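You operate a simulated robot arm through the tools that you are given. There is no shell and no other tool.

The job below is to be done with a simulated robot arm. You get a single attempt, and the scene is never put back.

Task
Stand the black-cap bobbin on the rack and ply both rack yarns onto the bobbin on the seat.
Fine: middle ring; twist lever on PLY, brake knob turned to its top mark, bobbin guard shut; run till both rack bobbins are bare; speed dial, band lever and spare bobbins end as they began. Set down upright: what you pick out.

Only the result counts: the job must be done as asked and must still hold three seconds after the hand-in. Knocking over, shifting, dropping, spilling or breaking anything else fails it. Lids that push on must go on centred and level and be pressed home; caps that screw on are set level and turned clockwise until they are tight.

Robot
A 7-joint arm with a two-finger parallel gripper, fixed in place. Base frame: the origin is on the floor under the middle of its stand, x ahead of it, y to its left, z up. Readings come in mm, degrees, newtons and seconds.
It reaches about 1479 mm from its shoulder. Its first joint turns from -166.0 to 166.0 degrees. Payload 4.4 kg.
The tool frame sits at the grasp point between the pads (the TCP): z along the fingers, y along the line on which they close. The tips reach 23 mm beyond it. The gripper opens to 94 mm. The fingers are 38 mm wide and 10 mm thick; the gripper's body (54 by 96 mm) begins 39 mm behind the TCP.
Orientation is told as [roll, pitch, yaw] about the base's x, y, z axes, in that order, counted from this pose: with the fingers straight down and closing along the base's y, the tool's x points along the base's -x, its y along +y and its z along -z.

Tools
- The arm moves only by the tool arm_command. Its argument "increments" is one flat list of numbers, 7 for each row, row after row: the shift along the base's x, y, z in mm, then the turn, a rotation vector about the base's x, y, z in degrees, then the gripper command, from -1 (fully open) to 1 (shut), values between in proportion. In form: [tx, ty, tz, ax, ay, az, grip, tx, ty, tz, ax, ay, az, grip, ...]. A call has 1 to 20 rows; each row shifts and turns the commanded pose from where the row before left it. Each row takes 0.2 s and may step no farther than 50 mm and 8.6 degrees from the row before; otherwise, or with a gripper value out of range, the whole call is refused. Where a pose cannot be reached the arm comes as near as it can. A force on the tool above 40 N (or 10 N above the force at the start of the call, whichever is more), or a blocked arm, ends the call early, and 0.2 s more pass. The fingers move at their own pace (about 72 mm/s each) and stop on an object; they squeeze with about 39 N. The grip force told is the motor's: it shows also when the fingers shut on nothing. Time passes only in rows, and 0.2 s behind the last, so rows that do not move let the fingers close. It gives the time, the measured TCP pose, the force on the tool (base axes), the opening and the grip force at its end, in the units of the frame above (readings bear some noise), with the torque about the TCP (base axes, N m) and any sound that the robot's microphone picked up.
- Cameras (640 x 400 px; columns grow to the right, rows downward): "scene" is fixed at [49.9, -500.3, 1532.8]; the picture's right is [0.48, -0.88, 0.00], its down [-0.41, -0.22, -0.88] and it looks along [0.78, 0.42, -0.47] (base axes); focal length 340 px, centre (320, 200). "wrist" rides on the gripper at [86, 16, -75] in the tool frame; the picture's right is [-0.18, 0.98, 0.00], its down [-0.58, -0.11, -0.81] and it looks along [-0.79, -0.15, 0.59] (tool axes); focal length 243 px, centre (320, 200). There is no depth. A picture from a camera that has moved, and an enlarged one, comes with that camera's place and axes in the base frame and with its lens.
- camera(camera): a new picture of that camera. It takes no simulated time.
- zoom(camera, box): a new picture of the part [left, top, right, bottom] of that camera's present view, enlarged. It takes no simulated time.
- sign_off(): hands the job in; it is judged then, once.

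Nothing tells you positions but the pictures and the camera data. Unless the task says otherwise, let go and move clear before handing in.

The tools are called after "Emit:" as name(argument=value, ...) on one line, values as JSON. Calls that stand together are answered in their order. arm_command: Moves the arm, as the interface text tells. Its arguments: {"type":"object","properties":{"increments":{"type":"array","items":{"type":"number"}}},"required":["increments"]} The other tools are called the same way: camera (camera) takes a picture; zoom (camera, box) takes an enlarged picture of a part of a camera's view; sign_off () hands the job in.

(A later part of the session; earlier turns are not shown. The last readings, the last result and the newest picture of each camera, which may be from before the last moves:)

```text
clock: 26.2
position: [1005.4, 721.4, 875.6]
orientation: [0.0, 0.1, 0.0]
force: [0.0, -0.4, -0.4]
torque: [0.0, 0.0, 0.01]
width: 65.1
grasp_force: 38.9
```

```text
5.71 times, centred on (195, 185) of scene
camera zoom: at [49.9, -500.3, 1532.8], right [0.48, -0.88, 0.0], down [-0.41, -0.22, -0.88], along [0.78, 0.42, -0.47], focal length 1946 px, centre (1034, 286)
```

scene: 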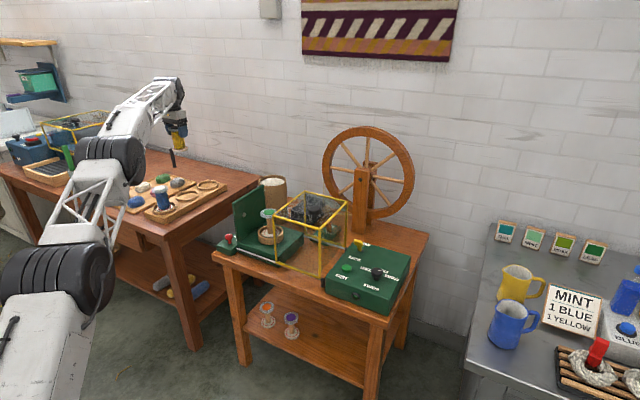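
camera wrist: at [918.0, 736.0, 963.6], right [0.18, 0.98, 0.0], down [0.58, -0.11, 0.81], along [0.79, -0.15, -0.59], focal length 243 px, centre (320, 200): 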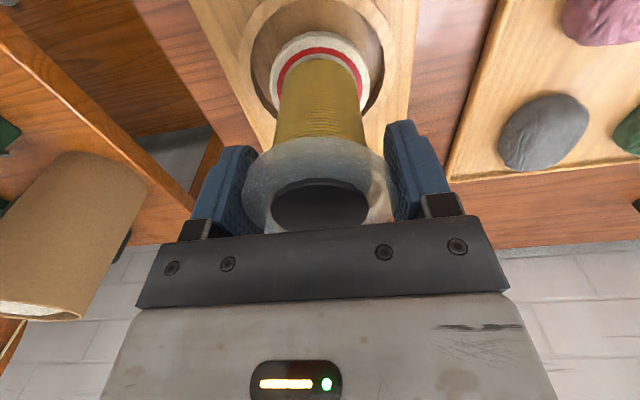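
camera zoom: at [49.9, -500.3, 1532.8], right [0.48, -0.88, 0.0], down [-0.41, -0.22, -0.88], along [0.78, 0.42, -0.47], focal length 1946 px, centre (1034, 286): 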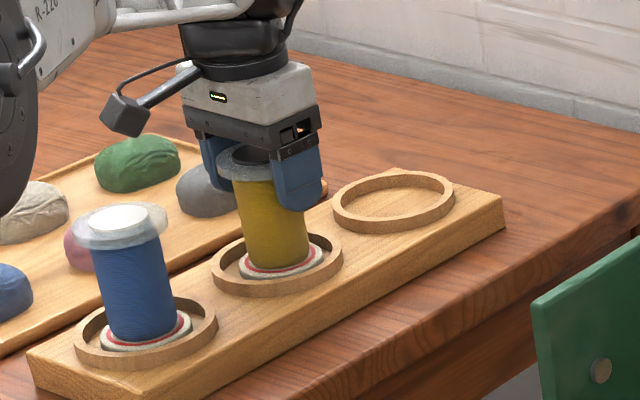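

Still no clear contact. I'll continue in 1 mm steps.

Emit:
arm_command(increments=[0, 0, -1, 0, 0, 0, 1, 0, 0, 0, 0, 0, 0, 1])

Emit:
arm_command(increments=[0, 0, -1, 0, 0, 0, 1, 0, 0, 0, 0, 0, 0, 1])

Emit:
arm_command(increments=[0, 0, -1, 0, 0, 0, 1, 0, 0, 0, 0, 0, 0, 1])

Emit:
zoom(camera="scene", box=[160, 150, 230, 220])

```text
clock: 26.8
position: [1004.5, 721.3, 876.9]
orientation: [0.0, 0.0, -0.1]
force: [-0.6, -0.4, 6.5]
torque: [-0.05, 0.11, 0.02]
width: 64.6
grasp_force: 39.2
```

```text
clock: 27.4
position: [1005.8, 719.8, 875.7]
orientation: [0.1, -0.2, 0.0]
force: [-1.2, -0.5, 17.0]
torque: [-0.06, 0.16, 0.01]
width: 64.8
grasp_force: 39.3
```

```text
clock: 28.0
position: [1006.0, 721.3, 876.4]
orientation: [0.2, -0.1, 0.0]
force: [-0.5, -1.3, 28.0]
torque: [-0.1, 0.06, 0.05]
width: 64.9
grasp_force: 38.9
```

```text
5.71 times, centred on (195, 185) of scene
camera zoom: at [49.9, -500.3, 1532.8], right [0.48, -0.88, 0.0], down [-0.41, -0.22, -0.88], along [0.78, 0.42, -0.47], focal length 1946 px, centre (1034, 286)
```

zoom: 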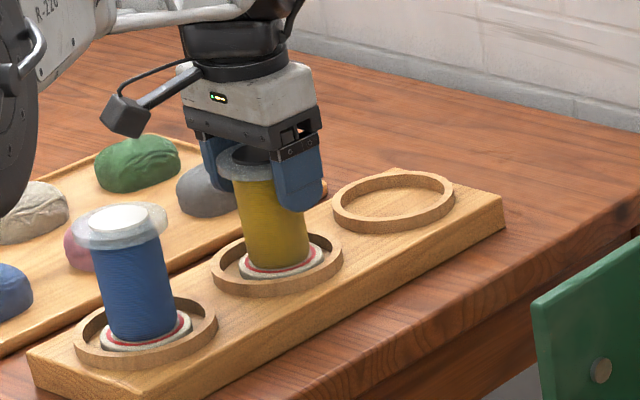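

Contact is confirmed (28 N, bobbin resting on the ring floor). I'll relieve the force and release.

Emit:
arm_command(increments=[0, 0, 2.3, 0, 0, 0, 1, 0, 0, 0, 0, 0, 0, 1])

Emit:
arm_command(increments=[0, 0, 0, 0, 0, 0, 0, 0, 0, 0, 0, 0, 0, -1, 0, 0, 0, 0, 0, 0, -1])

Emit:
camera(camera="wrist")

Emit:
zoom(camera="scene", box=[160, 150, 230, 220])

```text
clock: 28.6
position: [1005.3, 720.2, 874.7]
orientation: [0.0, -0.1, -0.1]
force: [4.3, 4.7, 19.2]
torque: [0.23, -0.41, 0.01]
width: 65.2
grasp_force: 38.9
```

```text
clock: 29.4
position: [1005.4, 721.0, 874.9]
orientation: [0.0, 0.0, 0.0]
force: [0.5, -0.6, 0.4]
torque: [0.06, 0.02, -0.01]
width: 93.9
grasp_force: 0.1
```

```text
taken
camera wrist: at [918.1, 735.8, 949.6], right [0.18, 0.98, 0.0], down [0.58, -0.11, 0.81], along [0.79, -0.15, -0.59], focal length 243 px, centre (320, 200)
```

wrist: 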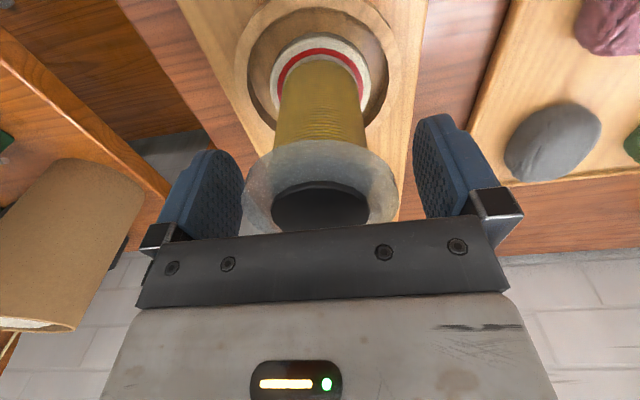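

```text
5.71 times, centred on (195, 185) of scene
camera zoom: at [49.9, -500.3, 1532.8], right [0.48, -0.88, 0.0], down [-0.41, -0.22, -0.88], along [0.78, 0.42, -0.47], focal length 1946 px, centre (1034, 286)
```

zoom: 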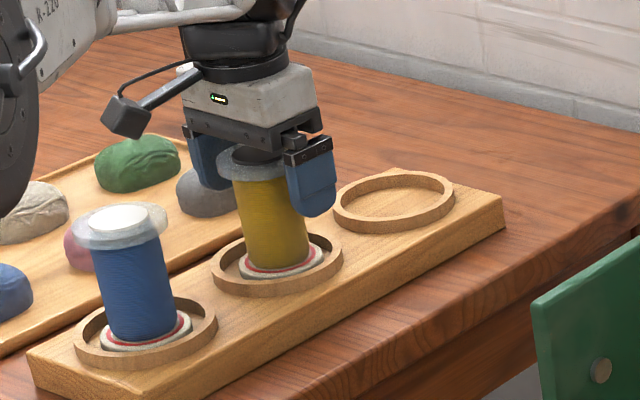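

The bobbin stands upright in the middle ring. I'll rise clear and go view the red brake knob closely.

Emit:
arm_command(increments=[0, 0, 15, 0, 0, 0, -1, 0, 0, 30, 0, 0, 0, -1, 0, 0, 45, 0, 0, 0, -1, 0, 0, 45, 0, 0, 0, -1, 0, 0, 45, 0, 0, 0, -1, 0, 0, 45, 0, 0, 0, -1, -24, -35.5, -11, 0, 0, 0, -1, -24, -35.5, -11, 0, 0, 0, -1, -24, -35.5, -11, 0, 0, 0, -1, -24, -35.5, -11, 0, 0, 0, -1, -24, -35.5, -11, 0, 0, 0, -1, -24, -35.5, -11, 0, 0, 0, -1, -24, -35.5, -11, 0, 0, 0, -1, -24, -35.5, -11, 0, 0, 0, -1, -24, -35.5, -11, 0, 0, 0, -1])

Emit:
camera(camera="wrist")

Emit:
camera(camera="scene")

```text
clock: 32.6
position: [788.4, 399.9, 999.9]
orientation: [0.0, 0.0, 0.0]
force: [0.3, -0.5, -0.9]
torque: [-0.01, 0.01, -0.04]
width: 94.0
grasp_force: 0.0
```

```text
taken
camera wrist: at [701.4, 415.9, 1075.3], right [0.18, 0.98, 0.0], down [0.58, -0.11, 0.81], along [0.79, -0.15, -0.59], focal length 243 px, centre (320, 200)
```

wrist: 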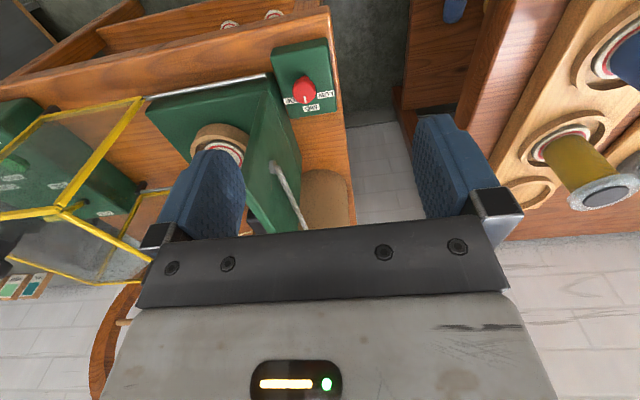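

```text
taken
```

scene: 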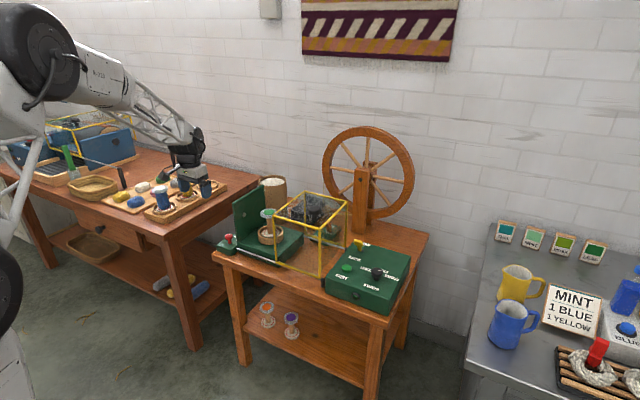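

Emit:
zoom(camera="wrist", box=[250, 30, 360, 130])

Emit:
zoom(camera="scene", box=[215, 220, 255, 260])

Emit:
zoom(camera="scene", box=[215, 170, 295, 260])

Emit:
zoom(camera="scene", box=[140, 165, 240, 230])

Emit:
zoom(camera="wrist", box=[130, 60, 360, 240])

```text
4.00 times, centred on (305, 80) of wrist
camera zoom: at [701.4, 415.9, 1075.3], right [0.18, 0.98, 0.0], down [0.58, -0.11, 0.81], along [0.79, -0.15, -0.59], focal length 970 px, centre (380, 680)
```

zoom: 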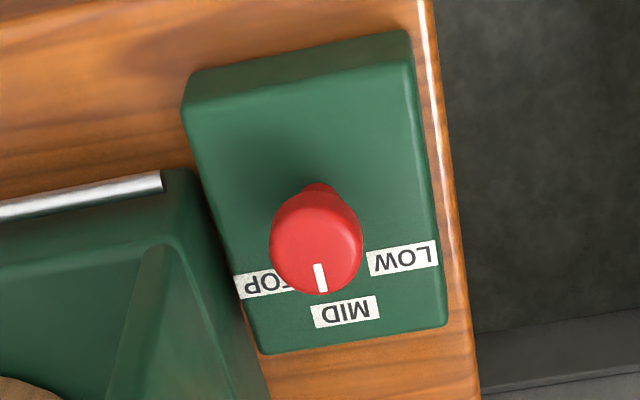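

```text
10.00 times, centred on (235, 240) of scene
camera zoom: at [49.9, -500.3, 1532.8], right [0.48, -0.88, 0.0], down [-0.41, -0.22, -0.88], along [0.78, 0.42, -0.47], focal length 3405 px, centre (1170, -200)
```

zoom: 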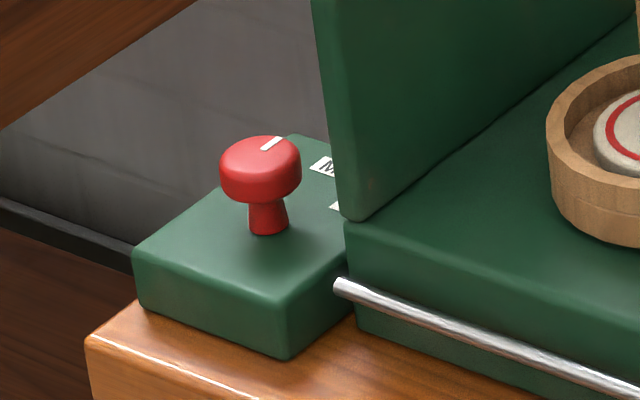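

```text
4.44 times, centred on (255, 215) of scene
camera zoom: at [49.9, -500.3, 1532.8], right [0.48, -0.88, 0.0], down [-0.41, -0.22, -0.88], along [0.78, 0.42, -0.47], focal length 1513 px, centre (609, 133)
```

zoom: 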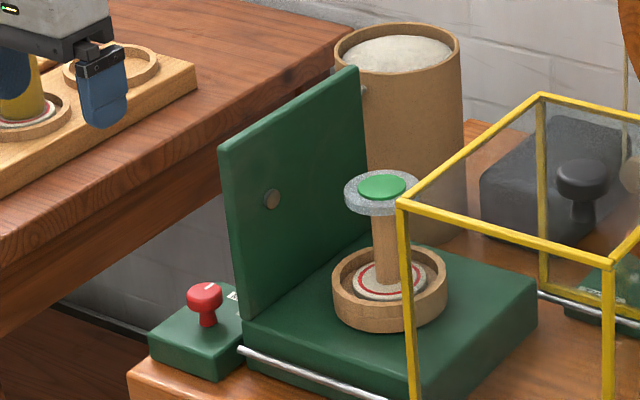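

```text
6.15 times, centred on (190, 198) of scene
camera zoom: at [49.9, -500.3, 1532.8], right [0.48, -0.88, 0.0], down [-0.41, -0.22, -0.88], along [0.78, 0.42, -0.47], focal length 2095 px, centre (1120, 215)
```

zoom: 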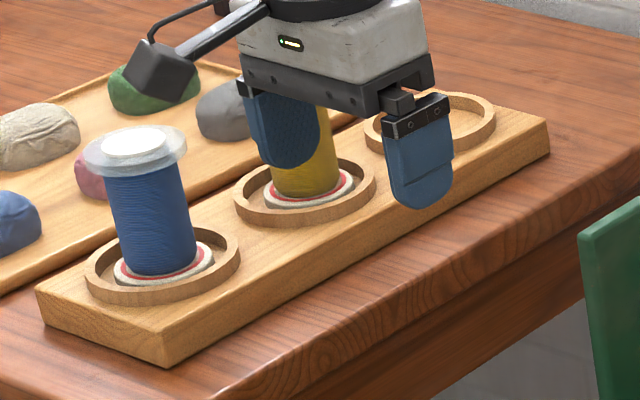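

```text
2.22 times, centred on (245, 150) of wrist
camera zoom: at [701.4, 415.9, 1075.3], right [0.18, 0.98, 0.0], down [0.58, -0.11, 0.81], along [0.79, -0.15, -0.59], focal length 539 px, centre (487, 311)
```

zoom: 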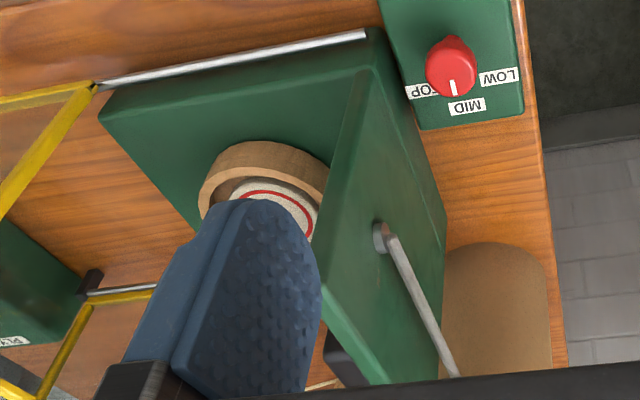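

The brake knob points at MID (toward +x); TOP lies 45° clockwise from it, and the tall green panel stands close by. I'll enlarge that area to find the panel's edge.

Emit:
zoom(camera="wrist", box=[230, 70, 350, 160])

Emit:
zoom(camera="wrist", box=[220, 130, 360, 240])

Emit:
zoom(camera="scene", box=[210, 175, 280, 265])

```text
4.44 times, centred on (290, 115) of wrist
camera zoom: at [701.4, 415.9, 1075.3], right [0.18, 0.98, 0.0], down [0.58, -0.11, 0.81], along [0.79, -0.15, -0.59], focal length 1078 px, centre (453, 578)
```

zoom: 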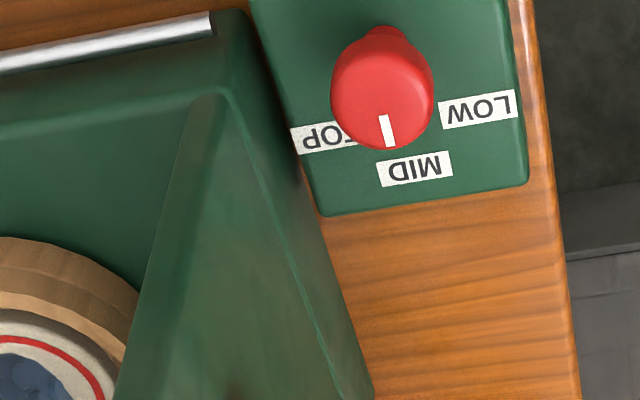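

```text
3.64 times, centred on (290, 185) of wrist
camera zoom: at [701.4, 415.9, 1075.3], right [0.18, 0.98, 0.0], down [0.58, -0.11, 0.81], along [0.79, -0.15, -0.59], focal length 882 px, centre (429, 254)
```

zoom: 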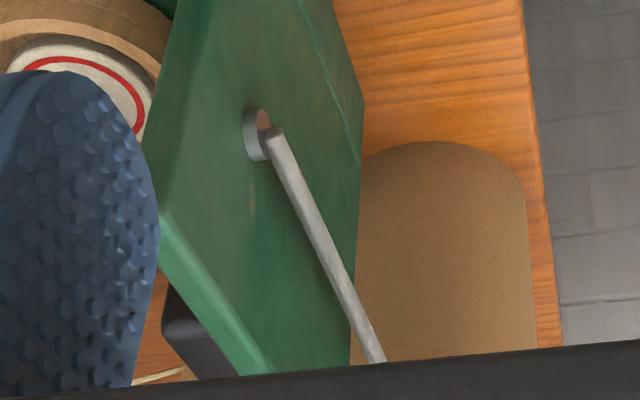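

```text
4.44 times, centred on (245, 220) of scene
camera zoom: at [49.9, -500.3, 1532.8], right [0.48, -0.88, 0.0], down [-0.41, -0.22, -0.88], along [0.78, 0.42, -0.47], focal length 1513 px, centre (653, 111)
```

zoom: 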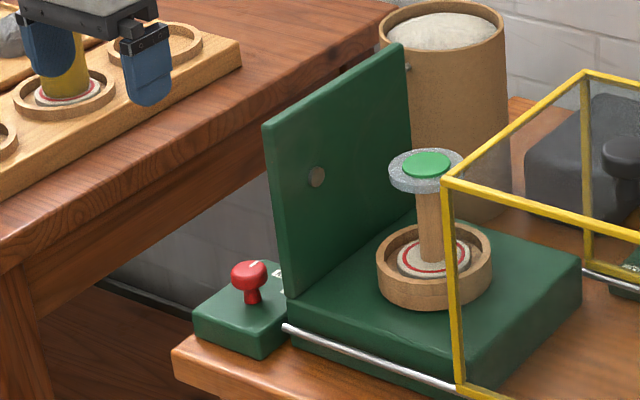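

Two wrist views place the knob head at (874.5, 362, 758). The tall panel is at y≲310–320 from x≈866 on, top z≈925. To stay clear of it I'll close roughly along x, tilt 25° with the body leaning to +y, and turn −45° about the vertical. First I orient high up.

Emit:
arm_command(increments=[0, 0, 0, 0, 0, -8.4375, -0.4, 0, 0, 0, 0, 0, -8.4375, -0.4, 0, 0, 0, 0, 0, -8.4375, -0.4, 0, 0, 0, 0, 0, -8.4375, -0.4, 0, 0, 0, 0, 0, -8.4375, -0.4, 0, 0, 0, 0, 0, -8.4375, -0.4, 0, 0, 0, 0, 0, -8.4375, -0.4, 0, 0, 0, 0, 0, -8.4375, -0.4, 0, 0, 0, -7.7, -3.19, 0, -0.4, 0, 0, 0, -7.7, -3.19, 0, -0.4, 0, 0, 0, -7.7, -3.19, 0, -0.4, 0, 0, 0, 0, 0, 0, -0.4])

Emit:
camera(camera="wrist")

Emit:
camera(camera="scene")

```text
clock: 35.2
position: [789.2, 401.5, 1001.6]
orientation: [0.0, -25.1, -67.5]
force: [0.2, 0.2, 0.3]
torque: [0.02, -0.01, 0.01]
width: 65.6
grasp_force: 0.0
```

```text
taken
camera wrist: at [761.5, 507.9, 1033.2], right [0.97, 0.22, 0.08], down [-0.03, -0.21, 0.98], along [0.23, -0.95, -0.2], focal length 243 px, centre (320, 200)
```

wrist: 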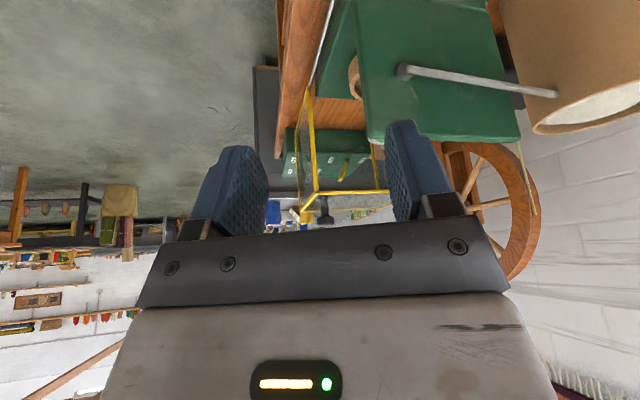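

```text
taken
```

scene: 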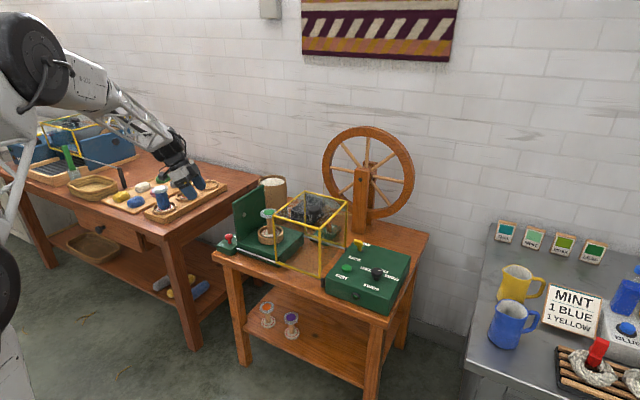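

The tool is tilted as planned and the rod on the panel is well away. Now I'll move above the brake knob.

Emit:
arm_command(increments=[17, -7.8, -30, 0, 0, 0, -0.4, 17, -7.8, -30, 0, 0, 0, -0.4, 17, -7.8, -30, 0, 0, 0, -0.4, 17, -7.8, -30, 0, 0, 0, -0.4, 17, -7.8, -30, 0, 0, 0, -0.4, 0, 0, 0, 0, 0, 0, -0.4])

Emit:
camera(camera="wrist")

Emit:
zoom(camera="scene", box=[190, 150, 290, 260])

```text
clock: 36.6
position: [874.0, 361.8, 851.5]
orientation: [0.0, -25.1, -67.5]
force: [0.7, -0.2, 0.2]
torque: [0.0, 0.02, 0.0]
width: 65.5
grasp_force: 0.0
```

```text
taken
camera wrist: at [846.8, 468.4, 883.1], right [0.97, 0.22, 0.08], down [-0.03, -0.21, 0.98], along [0.23, -0.95, -0.2], focal length 243 px, centre (320, 200)
```

wrist: 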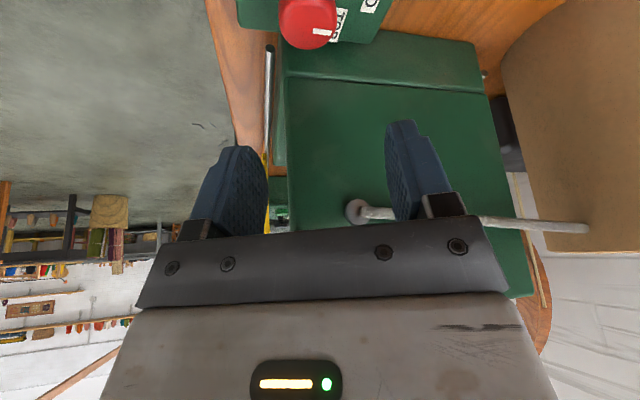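

```text
3.64 times, centred on (240, 205) of scene
camera zoom: at [49.9, -500.3, 1532.8], right [0.48, -0.88, 0.0], down [-0.41, -0.22, -0.88], along [0.78, 0.42, -0.47], focal length 1238 px, centre (611, 182)
```

zoom: 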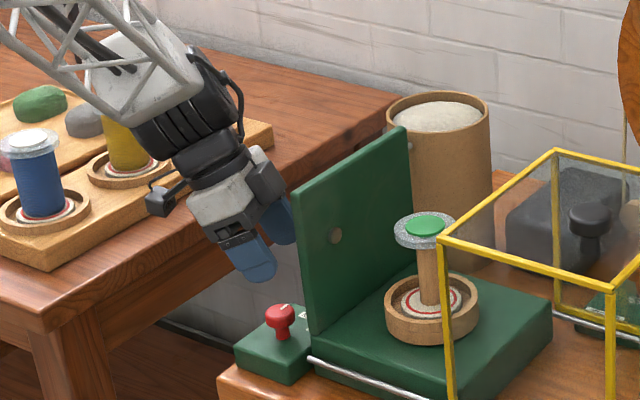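

The knob is directly below the open fingers, at about (875, 360.5). I'll lower to straddle the head.

Emit:
arm_command(increments=[1, -1.3, -25, 0, 0, 0, -0.4, 0, 0, -25, 0, 0, 0, -0.4, 0, 0, -20, 0, 0, 0, -0.4, 0, 0, -12, 0, 0, 0, -0.4, 0, 0, -8, 0, 0, 0, -0.4, 0, 0, 0, 0, 0, 0, -0.4])

Emit:
camera(camera="wrist")

Emit:
zoom(camera="scene", box=[190, 170, 290, 270])

```text
clock: 38.0
position: [875.2, 361.4, 761.6]
orientation: [-0.1, -25.0, -67.6]
force: [0.1, -0.7, -0.4]
torque: [0.02, 0.02, -0.01]
width: 65.8
grasp_force: 0.0
```

```text
taken
camera wrist: at [847.3, 467.4, 792.9], right [0.97, 0.22, 0.08], down [-0.03, -0.21, 0.98], along [0.23, -0.95, -0.2], focal length 243 px, centre (320, 200)
```

wrist: 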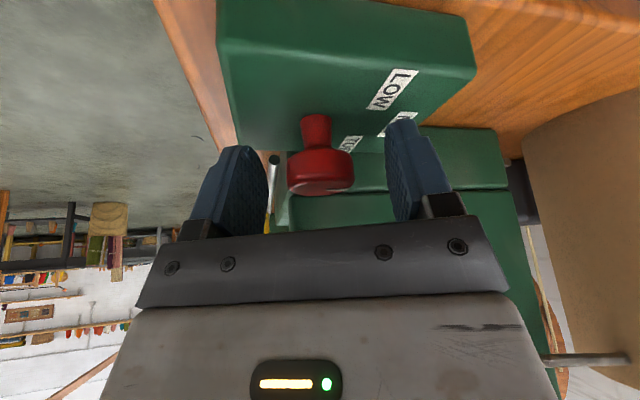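

```text
4.00 times, centred on (240, 220) of scene
camera zoom: at [49.9, -500.3, 1532.8], right [0.48, -0.88, 0.0], down [-0.41, -0.22, -0.88], along [0.78, 0.42, -0.47], focal length 1362 px, centre (640, 120)
```

zoom: 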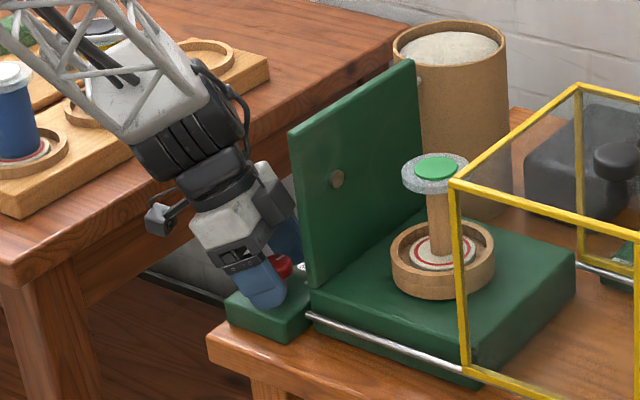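

The knob head sits centred between the pads. Closing on it.

Emit:
arm_command(increments=[0, 0, 0, 0, 0, 0, 1, 0, 0, 0, 0, 0, 0, 1, 0, 0, 0, 0, 0, 0, 1, 0, 0, 0, 0, 0, 0, 1])

Emit:
camera(camera="wrist")

```text
clock: 39.0
position: [875.9, 359.4, 761.5]
orientation: [0.0, -25.0, -67.5]
force: [22.0, 8.3, -9.4]
torque: [0.24, -0.2, -0.01]
width: 31.4
grasp_force: 44.8
```

```text
taken
camera wrist: at [847.7, 467.6, 793.1], right [0.97, 0.22, 0.08], down [-0.03, -0.21, 0.98], along [0.23, -0.95, -0.2], focal length 243 px, centre (320, 200)
```

wrist: 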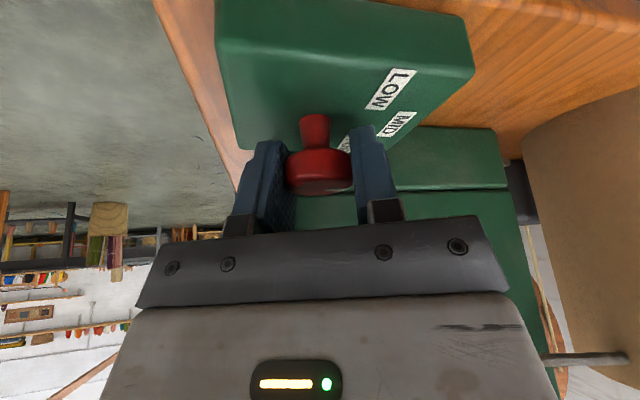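

The side force shows the knob axis about 2 mm further along the closing line; I'll centre on it.

Emit:
arm_command(increments=[1, 0.4, 0, 0, 0, 0, 1, 1, 0.4, 0, 0, 0, 0, 1, 0, 0, 0, 0, 0, 0, 1])

```text
clock: 39.7
position: [876.3, 361.5, 760.9]
orientation: [-0.3, -25.1, -67.5]
force: [-10.6, -6.0, 8.4]
torque: [0.02, 0.17, 0.03]
width: 31.6
grasp_force: 44.9
stopped in row 3: the force on the tool passed its limit at 43 N (the readings are from after the stop); the commanded pose is now the measured one
```

A force spike stopped the call; I'll hold still and read the steady force.

Emit:
arm_command(increments=[0, 0, 0, 0, 0, 0, 1, 0, 0, 0, 0, 0, 0, 1])

Emit:
camera(camera="wrist")

Emit:
zoom(camera="scene", box=[190, 170, 290, 270])

```text
clock: 40.3
position: [875.6, 361.0, 761.7]
orientation: [-0.2, -25.1, -67.4]
force: [-18.3, -6.9, 13.8]
torque: [-0.55, 0.11, -0.01]
width: 31.5
grasp_force: 45.3
```

```text
taken
camera wrist: at [848.1, 467.8, 792.9], right [0.97, 0.22, 0.08], down [-0.03, -0.21, 0.98], along [0.23, -0.95, -0.2], focal length 243 px, centre (320, 200)
```

wrist: 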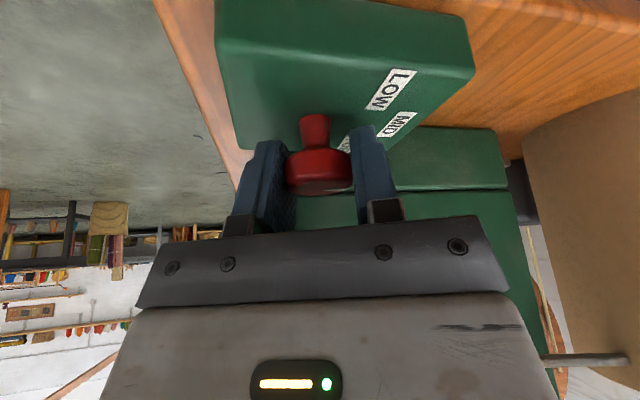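

```text
4.00 times, centred on (240, 220) of scene
camera zoom: at [49.9, -500.3, 1532.8], right [0.48, -0.88, 0.0], down [-0.41, -0.22, -0.88], along [0.78, 0.42, -0.47], focal length 1362 px, centre (640, 120)
```

zoom: 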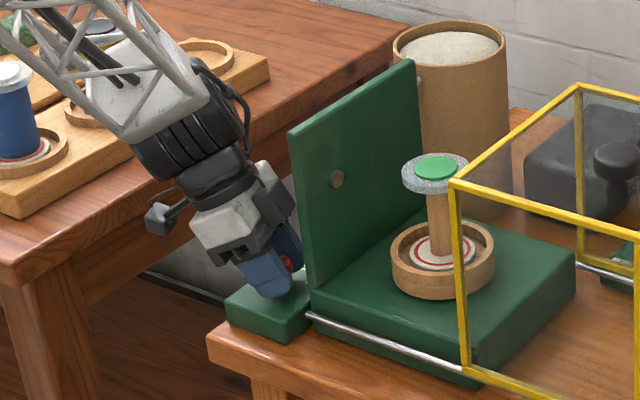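

Steady force says I'm now slightly past centre; I'll back off by about 1.5 mm.

Emit:
arm_command(increments=[-0.8, -0.3, 0.6, 0, 0, 0, 1, -0.7, -0.3, 0.5, 0, 0, 0, 1, 0, 0, 0, 0, 0, 0, 1])

```text
clock: 41.0
position: [874.7, 360.0, 761.1]
orientation: [0.0, -25.0, -67.5]
force: [15.7, 2.9, -10.6]
torque: [-0.06, -0.22, -0.02]
width: 31.6
grasp_force: 45.0
stopped in row 3: the force on the tool passed its limit at 43 N (the readings are from after the stop); the commanded pose is now the measured one
```

Emit:
arm_command(increments=[0, 0, 0, 0, 0, 0, 1, 0, 0, 0, 0, 0, 0, 1, 0, 0, 0, 0, 0, 0, 1])

```text
clock: 41.8
position: [874.1, 360.8, 761.3]
orientation: [-0.1, -24.9, -67.5]
force: [24.2, 8.6, -16.1]
torque: [0.04, -0.24, -0.03]
width: 31.3
grasp_force: 45.0
```

Emit:
arm_command(increments=[0.15, 0.06, -0.1, 0, 0, 0, 1, 0.15, 0.06, -0.1, 0, 0, 0, 1, 0.15, 0.06, -0.1, 0, 0, 0, 1, 0, 0, 0, 0, 0, 0, 1])

```text
clock: 42.8
position: [875.6, 360.5, 760.8]
orientation: [-0.1, -25.0, -67.5]
force: [3.9, -1.1, -3.0]
torque: [-0.02, -0.01, 0.04]
width: 31.4
grasp_force: 45.0
```

Force is near zero now. I'll turn the knob clockwise (−z) in small steps while watching the force.

Emit:
arm_command(increments=[0, 0, 0, 0, 0, -2, 1, 0, 0, 0, 0, 0, -2, 1, 0, 0, 0, 0, 0, -2, 1, 0, 0, 0, 0, 0, -2, 1, 0, 0, 0, 0, 0, -2, 1])

```text
clock: 44.0
position: [875.5, 360.5, 761.1]
orientation: [-0.1, -25.0, -77.5]
force: [-16.6, -11.1, 12.6]
torque: [-0.46, 0.17, 0.0]
width: 31.4
grasp_force: 44.7
```

The knob axis is ~2.8 mm off my TCP along the tool x; I'll add a compensating shift while continuing the turn.

Emit:
arm_command(increments=[-0.19, -0.02, 0.05, 0, 0, -2, 1, -0.19, -0.02, 0.05, 0, 0, -2, 1, -0.19, -0.02, 0.05, 0, 0, -2, 1, -0.19, -0.02, 0.05, 0, 0, -2, 1, -0.19, -0.02, 0.05, 0, 0, -2, 1])

Emit:
zoom(camera="scene", box=[205, 190, 285, 270])

```text
clock: 45.2
position: [875.6, 360.5, 761.4]
orientation: [-0.2, -25.0, -87.5]
force: [14.7, -4.1, -12.6]
torque: [-0.54, -0.15, 0.0]
width: 31.4
grasp_force: 45.3
```

```text
5.00 times, centred on (245, 230) of scene
camera zoom: at [49.9, -500.3, 1532.8], right [0.48, -0.88, 0.0], down [-0.41, -0.22, -0.88], along [0.78, 0.42, -0.47], focal length 1702 px, centre (695, 50)
```

zoom: 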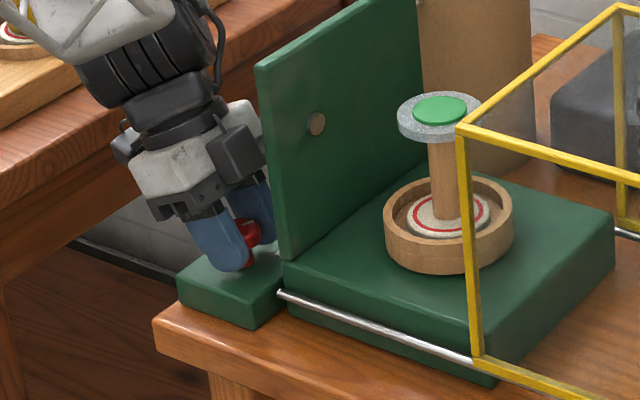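

Emit:
arm_command(increments=[0, 0, 0, 0, 0, -2, 1, 0, 0, 0, 0, 0, -2, 1, 0, 0, 0, 0, 0, -2, 1, 0, 0, 0, 0, 0, -2, 1, 0, 0, 0, 0, 0, -2, 1])

```text
clock: 46.4
position: [874.4, 359.7, 762.7]
orientation: [-0.1, -25.1, -97.5]
force: [29.5, -2.6, -22.7]
torque: [-0.19, -0.14, -0.02]
width: 31.3
grasp_force: 44.9
```

Emit:
arm_command(increments=[0.15, 0, -0.1, 0, 0, -2, 1, 0.15, 0, -0.1, 0, 0, -2, 1, 0.15, 0, -0.1, 0, 0, -2, 1, 0.15, 0, -0.1, 0, 0, -2, 1, 0.1, 0, -0.05, 0, 0, -2, 1])

Emit:
camera(camera="wrist")

Emit:
zoom(camera="scene", box=[205, 190, 285, 270])

```text
clock: 47.6
position: [874.5, 360.6, 763.3]
orientation: [-0.1, -25.0, -107.5]
force: [3.0, -11.4, -0.6]
torque: [-1.25, 0.27, -0.02]
width: 31.4
grasp_force: 45.2
```

```text
taken
camera wrist: at [922.6, 459.9, 793.2], right [0.89, -0.46, 0.08], down [-0.16, -0.14, 0.98], along [-0.43, -0.88, -0.2], focal length 243 px, centre (320, 200)
```

wrist: 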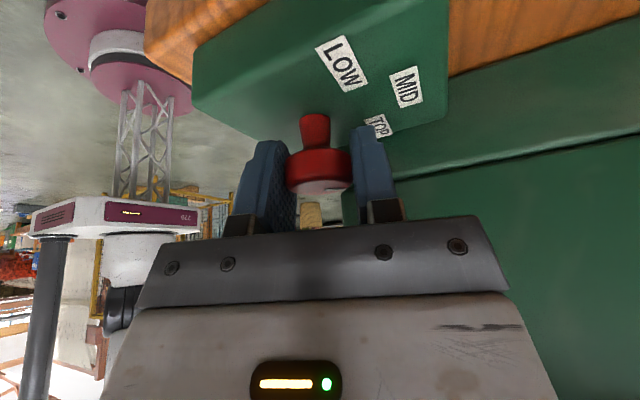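

```text
5.00 times, centred on (245, 230) of scene
camera zoom: at [49.9, -500.3, 1532.8], right [0.48, -0.88, 0.0], down [-0.41, -0.22, -0.88], along [0.78, 0.42, -0.47], focal length 1702 px, centre (695, 50)
```

zoom: 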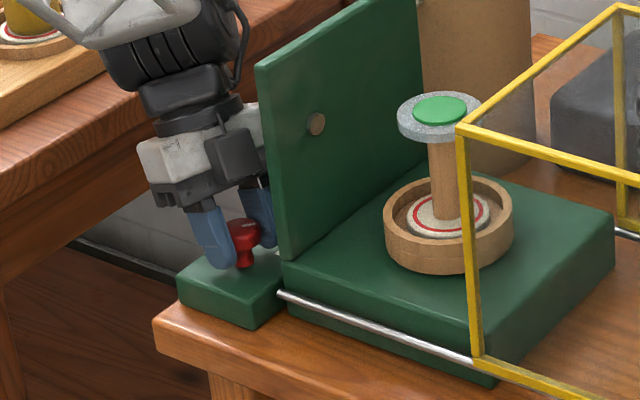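

The knob is turned 40° so far. I'll enlarge to see its white mark.

Emit:
zoom(camera="wrist", box=[270, 90, 420, 210])

Emit:
zoom(camera="scene", box=[220, 225, 250, 255])

```text
3.33 times, centred on (345, 150) of wrist
camera zoom: at [922.6, 459.9, 793.2], right [0.89, -0.46, 0.08], down [-0.16, -0.14, 0.98], along [-0.43, -0.88, -0.2], focal length 809 px, centre (237, 367)
```

zoom: 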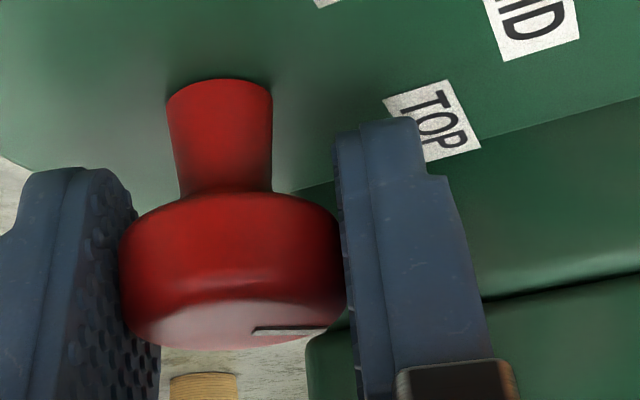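

```text
13.33 times, centred on (235, 240) of scene
camera zoom: at [49.9, -500.3, 1532.8], right [0.48, -0.88, 0.0], down [-0.41, -0.22, -0.88], along [0.78, 0.42, -0.47], focal length 4540 px, centre (1453, -333)
```

zoom: 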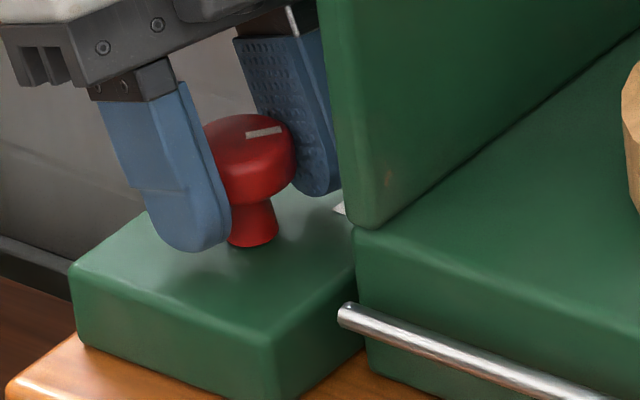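

The mark reads about −35…−40° now. I'll continue 8° more, then release and check against the TOP label.

Emit:
arm_command(increments=[0.05, 0, -0.05, 0, 0, -2, 1, 0.05, 0, -0.05, 0, 0, -2, 1, 0.05, 0, -0.05, 0, 0, -2, 1, 0.05, 0, -0.05, 0, 0, -2, 1])

Emit:
zoom(camera="wrist", box=[270, 90, 420, 210])

Emit:
zoom(camera="scene", box=[220, 225, 250, 255])

```text
clock: 48.6
position: [874.5, 360.6, 762.5]
orientation: [-0.1, -25.1, -115.4]
force: [-27.8, -4.5, 12.6]
torque: [0.18, 0.36, -0.03]
width: 31.5
grasp_force: 45.5
```

```text
3.33 times, centred on (345, 150) of wrist
camera zoom: at [936.2, 452.7, 793.2], right [0.82, -0.57, 0.08], down [-0.18, -0.12, 0.98], along [-0.55, -0.81, -0.2], focal length 809 px, centre (237, 367)
```

zoom: 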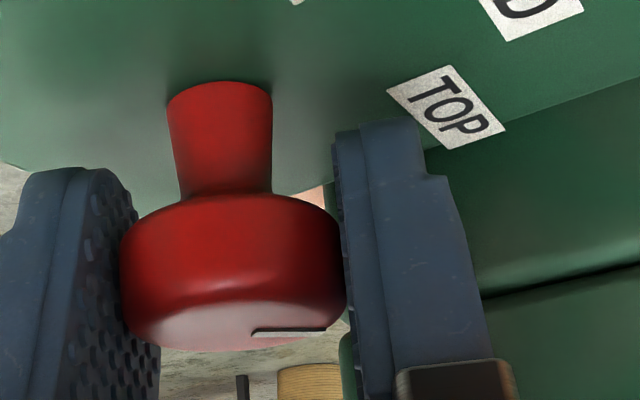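

```text
13.33 times, centred on (235, 240) of scene
camera zoom: at [49.9, -500.3, 1532.8], right [0.48, -0.88, 0.0], down [-0.41, -0.22, -0.88], along [0.78, 0.42, -0.47], focal length 4540 px, centre (1453, -333)
```

zoom: 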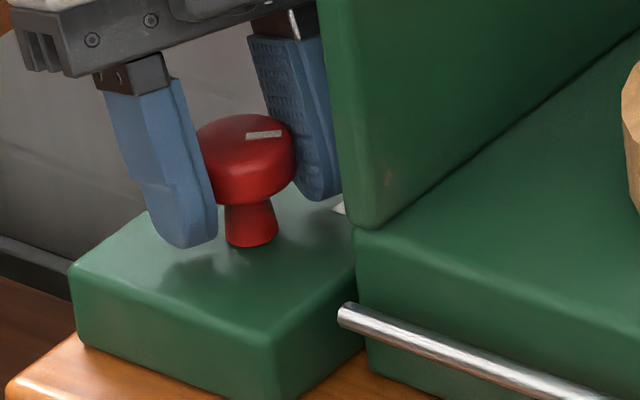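

By the scene view, the mark is now at about −45°. I'll relax the side force and open the fingers.

Emit:
arm_command(increments=[-0.2, 0, 0.1, 0, 0, 0, 1, -0.2, 0, 0.1, 0, 0, 0, 1, -0.15, 0, 0.1, 0, 0, 0, 1, 0, 0, 0, 0, 0, 0, 1])

Emit:
arm_command(increments=[0, 0, 0, 0, 0, 0, -0.2, 0, 0, 0, 0, 0, 0, -0.4, 0, 0, 0, 0, 0, 0, -0.4])

Emit:
zoom(camera="wrist", box=[270, 90, 420, 210])

Emit:
zoom(camera="scene", box=[220, 225, 250, 255])

```text
clock: 49.6
position: [874.4, 362.3, 762.1]
orientation: [0.0, -25.0, -115.5]
force: [-15.6, 20.0, 2.4]
torque: [0.2, 0.08, 0.01]
width: 31.3
grasp_force: 45.4
```

```text
clock: 50.4
position: [875.1, 360.1, 761.5]
orientation: [0.0, -24.9, -115.4]
force: [-0.1, 0.5, 0.8]
torque: [0.02, 0.0, -0.01]
width: 65.9
grasp_force: 0.1
```

```text
3.33 times, centred on (345, 150) of wrist
camera zoom: at [936.4, 451.8, 793.2], right [0.82, -0.57, 0.08], down [-0.18, -0.12, 0.98], along [-0.55, -0.81, -0.2], focal length 809 px, centre (237, 367)
```

zoom: 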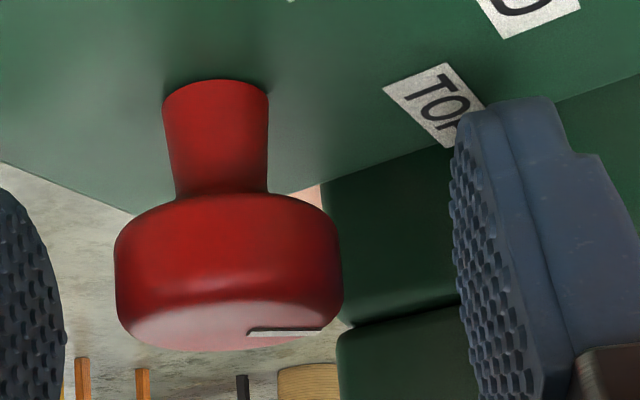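

```text
13.33 times, centred on (235, 240) of scene
camera zoom: at [49.9, -500.3, 1532.8], right [0.48, -0.88, 0.0], down [-0.41, -0.22, -0.88], along [0.78, 0.42, -0.47], focal length 4540 px, centre (1453, -333)
```

zoom: 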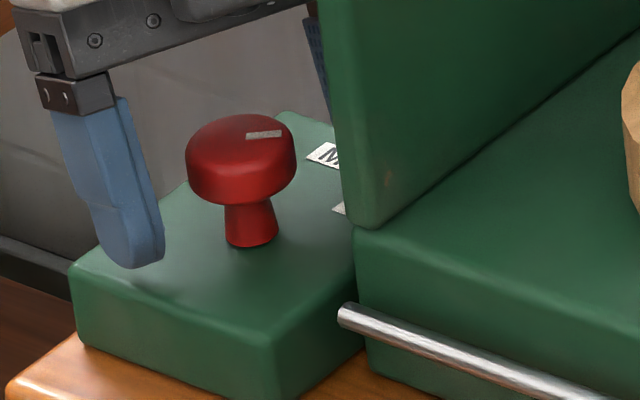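

Brake knob released with its mark pointing toward TOP. I'll rise, straighten the tool, and verify from above.

Emit:
arm_command(increments=[0, 0, 20, 0, 0, 0, -0.4, 0, 0, 40, 0, 0, 0, -0.4, 0, 0, 45, 0, 0, 0, -0.4, 0, 0, 45, 0, 0, 0, -0.4, 0, 0, 45, 0, 0, 0, -0.4, 0, 0, 45, 0, 0, 0, -0.4, -20, 10, 0, 7.52, -3.59, 0, -0.4, -20, 10, 0, 7.52, -3.59, 0, -0.4, -20, 10, 0, 7.52, -3.59, 0, -0.4])

Emit:
arm_command(increments=[-2, 0.5, 0, 0, 0, 8.25, -0.4, -2, 0.5, 0, 0, 0, 8.25, -0.4, -2, 0.5, 0, 0, 0, 8.25, -0.4, -2, 0.5, 0, 0, 0, 8.25, -0.4, -2, 0.5, 0, 0, 0, 8.25, -0.4, -2, 0.5, 0, 0, 0, 8.25, -0.4, -2, 0.5, 0, 0, 0, 8.25, -0.4, -2, 0.5, 0, 0, 0, 8.25, -0.4, -2, 0.5, 0, 0, 0, 8.25, -0.4, -2, 0.5, 0, 0, 0, 8.25, -0.4, -2, 0.5, 0, 0, 0, 8.25, -0.4, -2, 0.5, 0, 0, 0, 8.25, -0.4, -2, 0.5, 0, 0, 0, 8.25, -0.4, -2, 0.5, 0, 0, 0, 8.25, -0.4])

Emit:
camera(camera="wrist")

Emit:
camera(camera="scene")

```text
clock: 52.4
position: [814.6, 390.7, 1002.3]
orientation: [0.0, 0.0, -115.4]
force: [0.3, -0.2, -0.8]
torque: [-0.01, 0.0, 0.0]
width: 65.8
grasp_force: 0.0
```

```text
clock: 55.4
position: [787.7, 398.6, 1001.0]
orientation: [0.0, 0.0, 0.2]
force: [-0.5, 0.1, 0.3]
torque: [0.01, 0.0, 0.02]
width: 65.8
grasp_force: 0.1
```

```text
taken
camera wrist: at [699.8, 413.4, 1076.5], right [0.18, 0.98, 0.0], down [0.58, -0.11, 0.81], along [0.79, -0.15, -0.59], focal length 243 px, centre (320, 200)
```

wrist: 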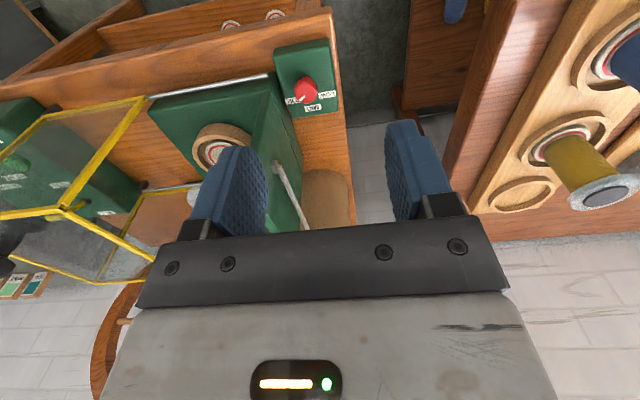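

```text
taken
```

scene: 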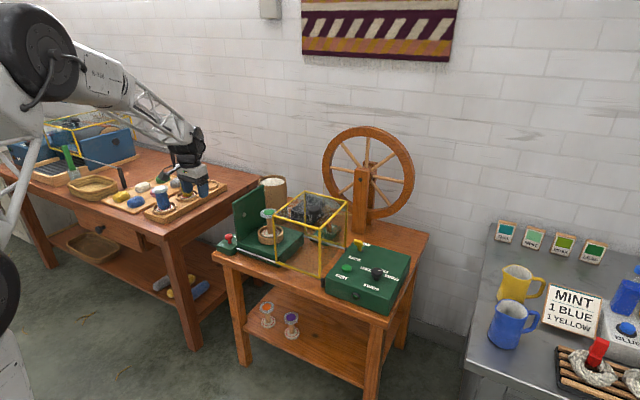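

Emit:
zoom(camera="wrist", box=[270, 50, 350, 120])

Emit:
zoom(camera="scene", box=[215, 225, 250, 255])

Emit:
zoom(camera="wrist", box=[0, 80, 160, 290])

```text
5.71 times, centred on (310, 85) of wrist
camera zoom: at [699.8, 413.4, 1076.5], right [0.18, 0.98, 0.0], down [0.58, -0.11, 0.81], along [0.79, -0.15, -0.59], focal length 1386 px, centre (377, 857)
```

zoom: 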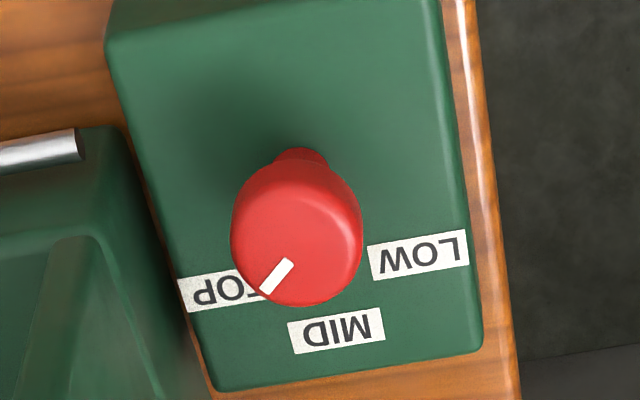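

```text
13.33 times, centred on (232, 240) of scene
camera zoom: at [49.9, -500.3, 1532.8], right [0.48, -0.88, 0.0], down [-0.41, -0.22, -0.88], along [0.78, 0.42, -0.47], focal length 4540 px, centre (1487, -333)
```

zoom: 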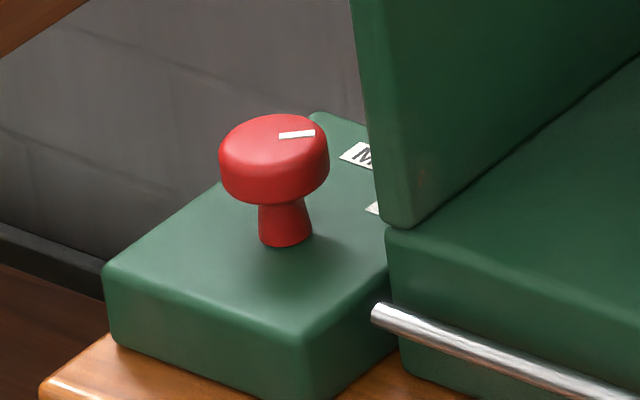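

```text
1.90 times, centred on (80, 185) of wrist
camera zoom: at [699.8, 413.4, 1076.5], right [0.18, 0.98, 0.0], down [0.58, -0.11, 0.81], along [0.79, -0.15, -0.59], focal length 462 px, centre (777, 229)
```

zoom: 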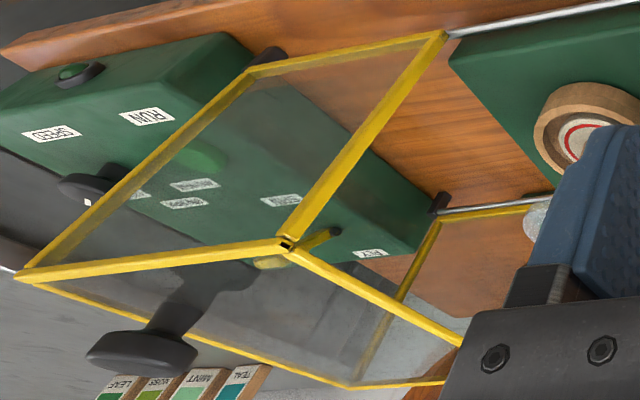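

The brake mark points to TOP. The guard handle is at about (895, −15, 975); I'll move above it with fingers open.

Emit:
arm_command(increments=[10.7, -41.4, 8, 0, 0, 0, -1, 10.7, -41.4, 8, 0, 0, 0, -1, 10.7, -41.4, 8, 0, 0, 0, -1, 10.7, -41.4, 8, 0, 0, 0, -1, 10.7, -41.4, 8, 0, 0, 0, -1, 10.7, -41.4, 8, 0, 0, 0, -1, 10.7, -41.4, 8, 0, 0, 0, -1, 10.7, -41.4, 8, 0, 0, 0, -1, 10.7, -41.4, 8, 0, 0, 0, -1, 10.7, -41.4, 8, 0, 0, 0, -1])

Emit:
camera(camera="wrist")

Emit:
zoom(camera="scene", box=[240, 110, 380, 270])

```text
clock: 57.6
position: [893.6, -14.4, 1084.3]
orientation: [-0.1, 0.0, 0.0]
force: [-0.8, -1.2, -1.9]
torque: [0.04, 0.03, 0.05]
width: 94.1
grasp_force: 0.1
```

```text
taken
camera wrist: at [806.9, -0.2, 1158.1], right [0.18, 0.98, 0.0], down [0.58, -0.11, 0.81], along [0.79, -0.15, -0.59], focal length 243 px, centre (320, 200)
```

wrist: 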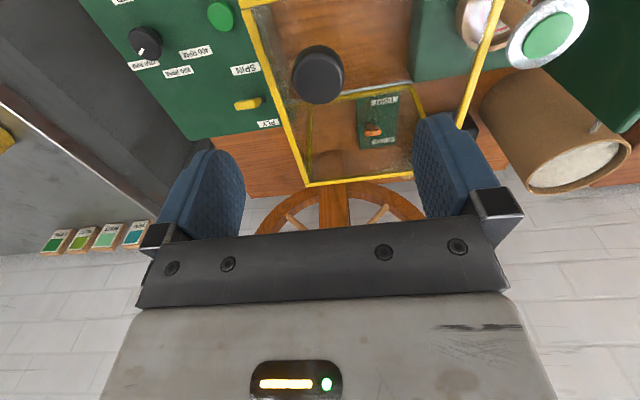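

```text
2.50 times, centred on (310, 190) of scene
camera zoom: at [49.9, -500.3, 1532.8], right [0.48, -0.88, 0.0], down [-0.41, -0.22, -0.88], along [0.78, 0.42, -0.47], focal length 851 px, centre (345, 225)
```

zoom: 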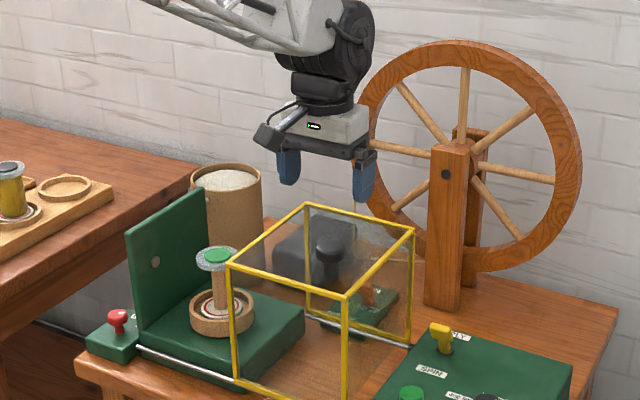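

The handle head (≈40 mm) is at (897, −18.5, 973). I'll descend over it.

Emit:
arm_command(increments=[3.4, -4, -30, 0, 0, 0, -1, 0, 0, -30, 0, 0, 0, -1, 0, 0, -20, 0, 0, 0, -1, 0, 0, 0, 0, 0, 0, -1])

Emit:
camera(camera="wrist")

Emit:
zoom(camera="scene", box=[260, 150, 370, 260])

```text
clock: 58.6
position: [897.7, -20.0, 1001.8]
orientation: [0.0, 0.0, 0.0]
force: [-0.1, 0.1, -0.8]
torque: [-0.01, 0.01, -0.04]
width: 93.8
grasp_force: 0.1
```

```text
taken
camera wrist: at [810.3, -4.8, 1077.5], right [0.18, 0.98, 0.0], down [0.58, -0.11, 0.81], along [0.79, -0.15, -0.59], focal length 243 px, centre (320, 200)
```

wrist: 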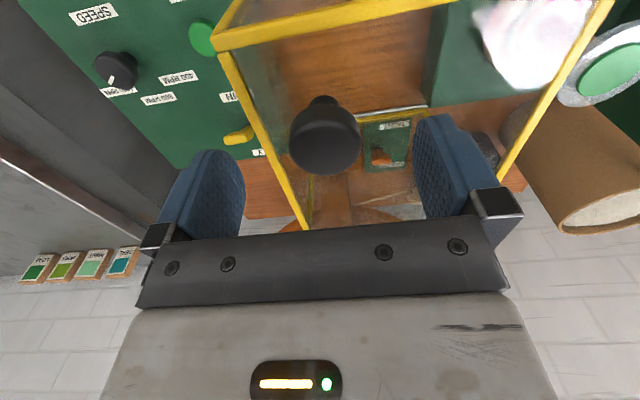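

```text
3.64 times, centred on (315, 205) of scene
camera zoom: at [49.9, -500.3, 1532.8], right [0.48, -0.88, 0.0], down [-0.41, -0.22, -0.88], along [0.78, 0.42, -0.47], focal length 1238 px, centre (338, 182)
```

zoom: 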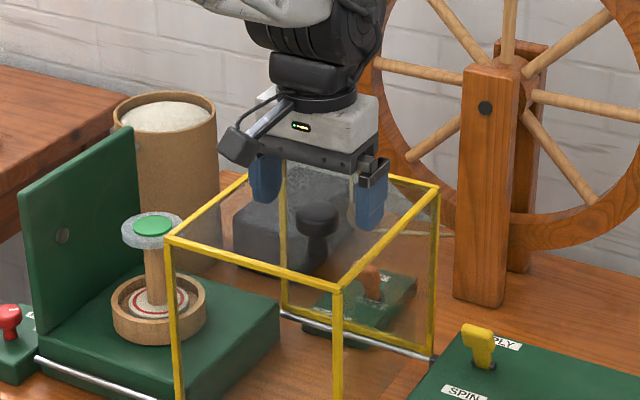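

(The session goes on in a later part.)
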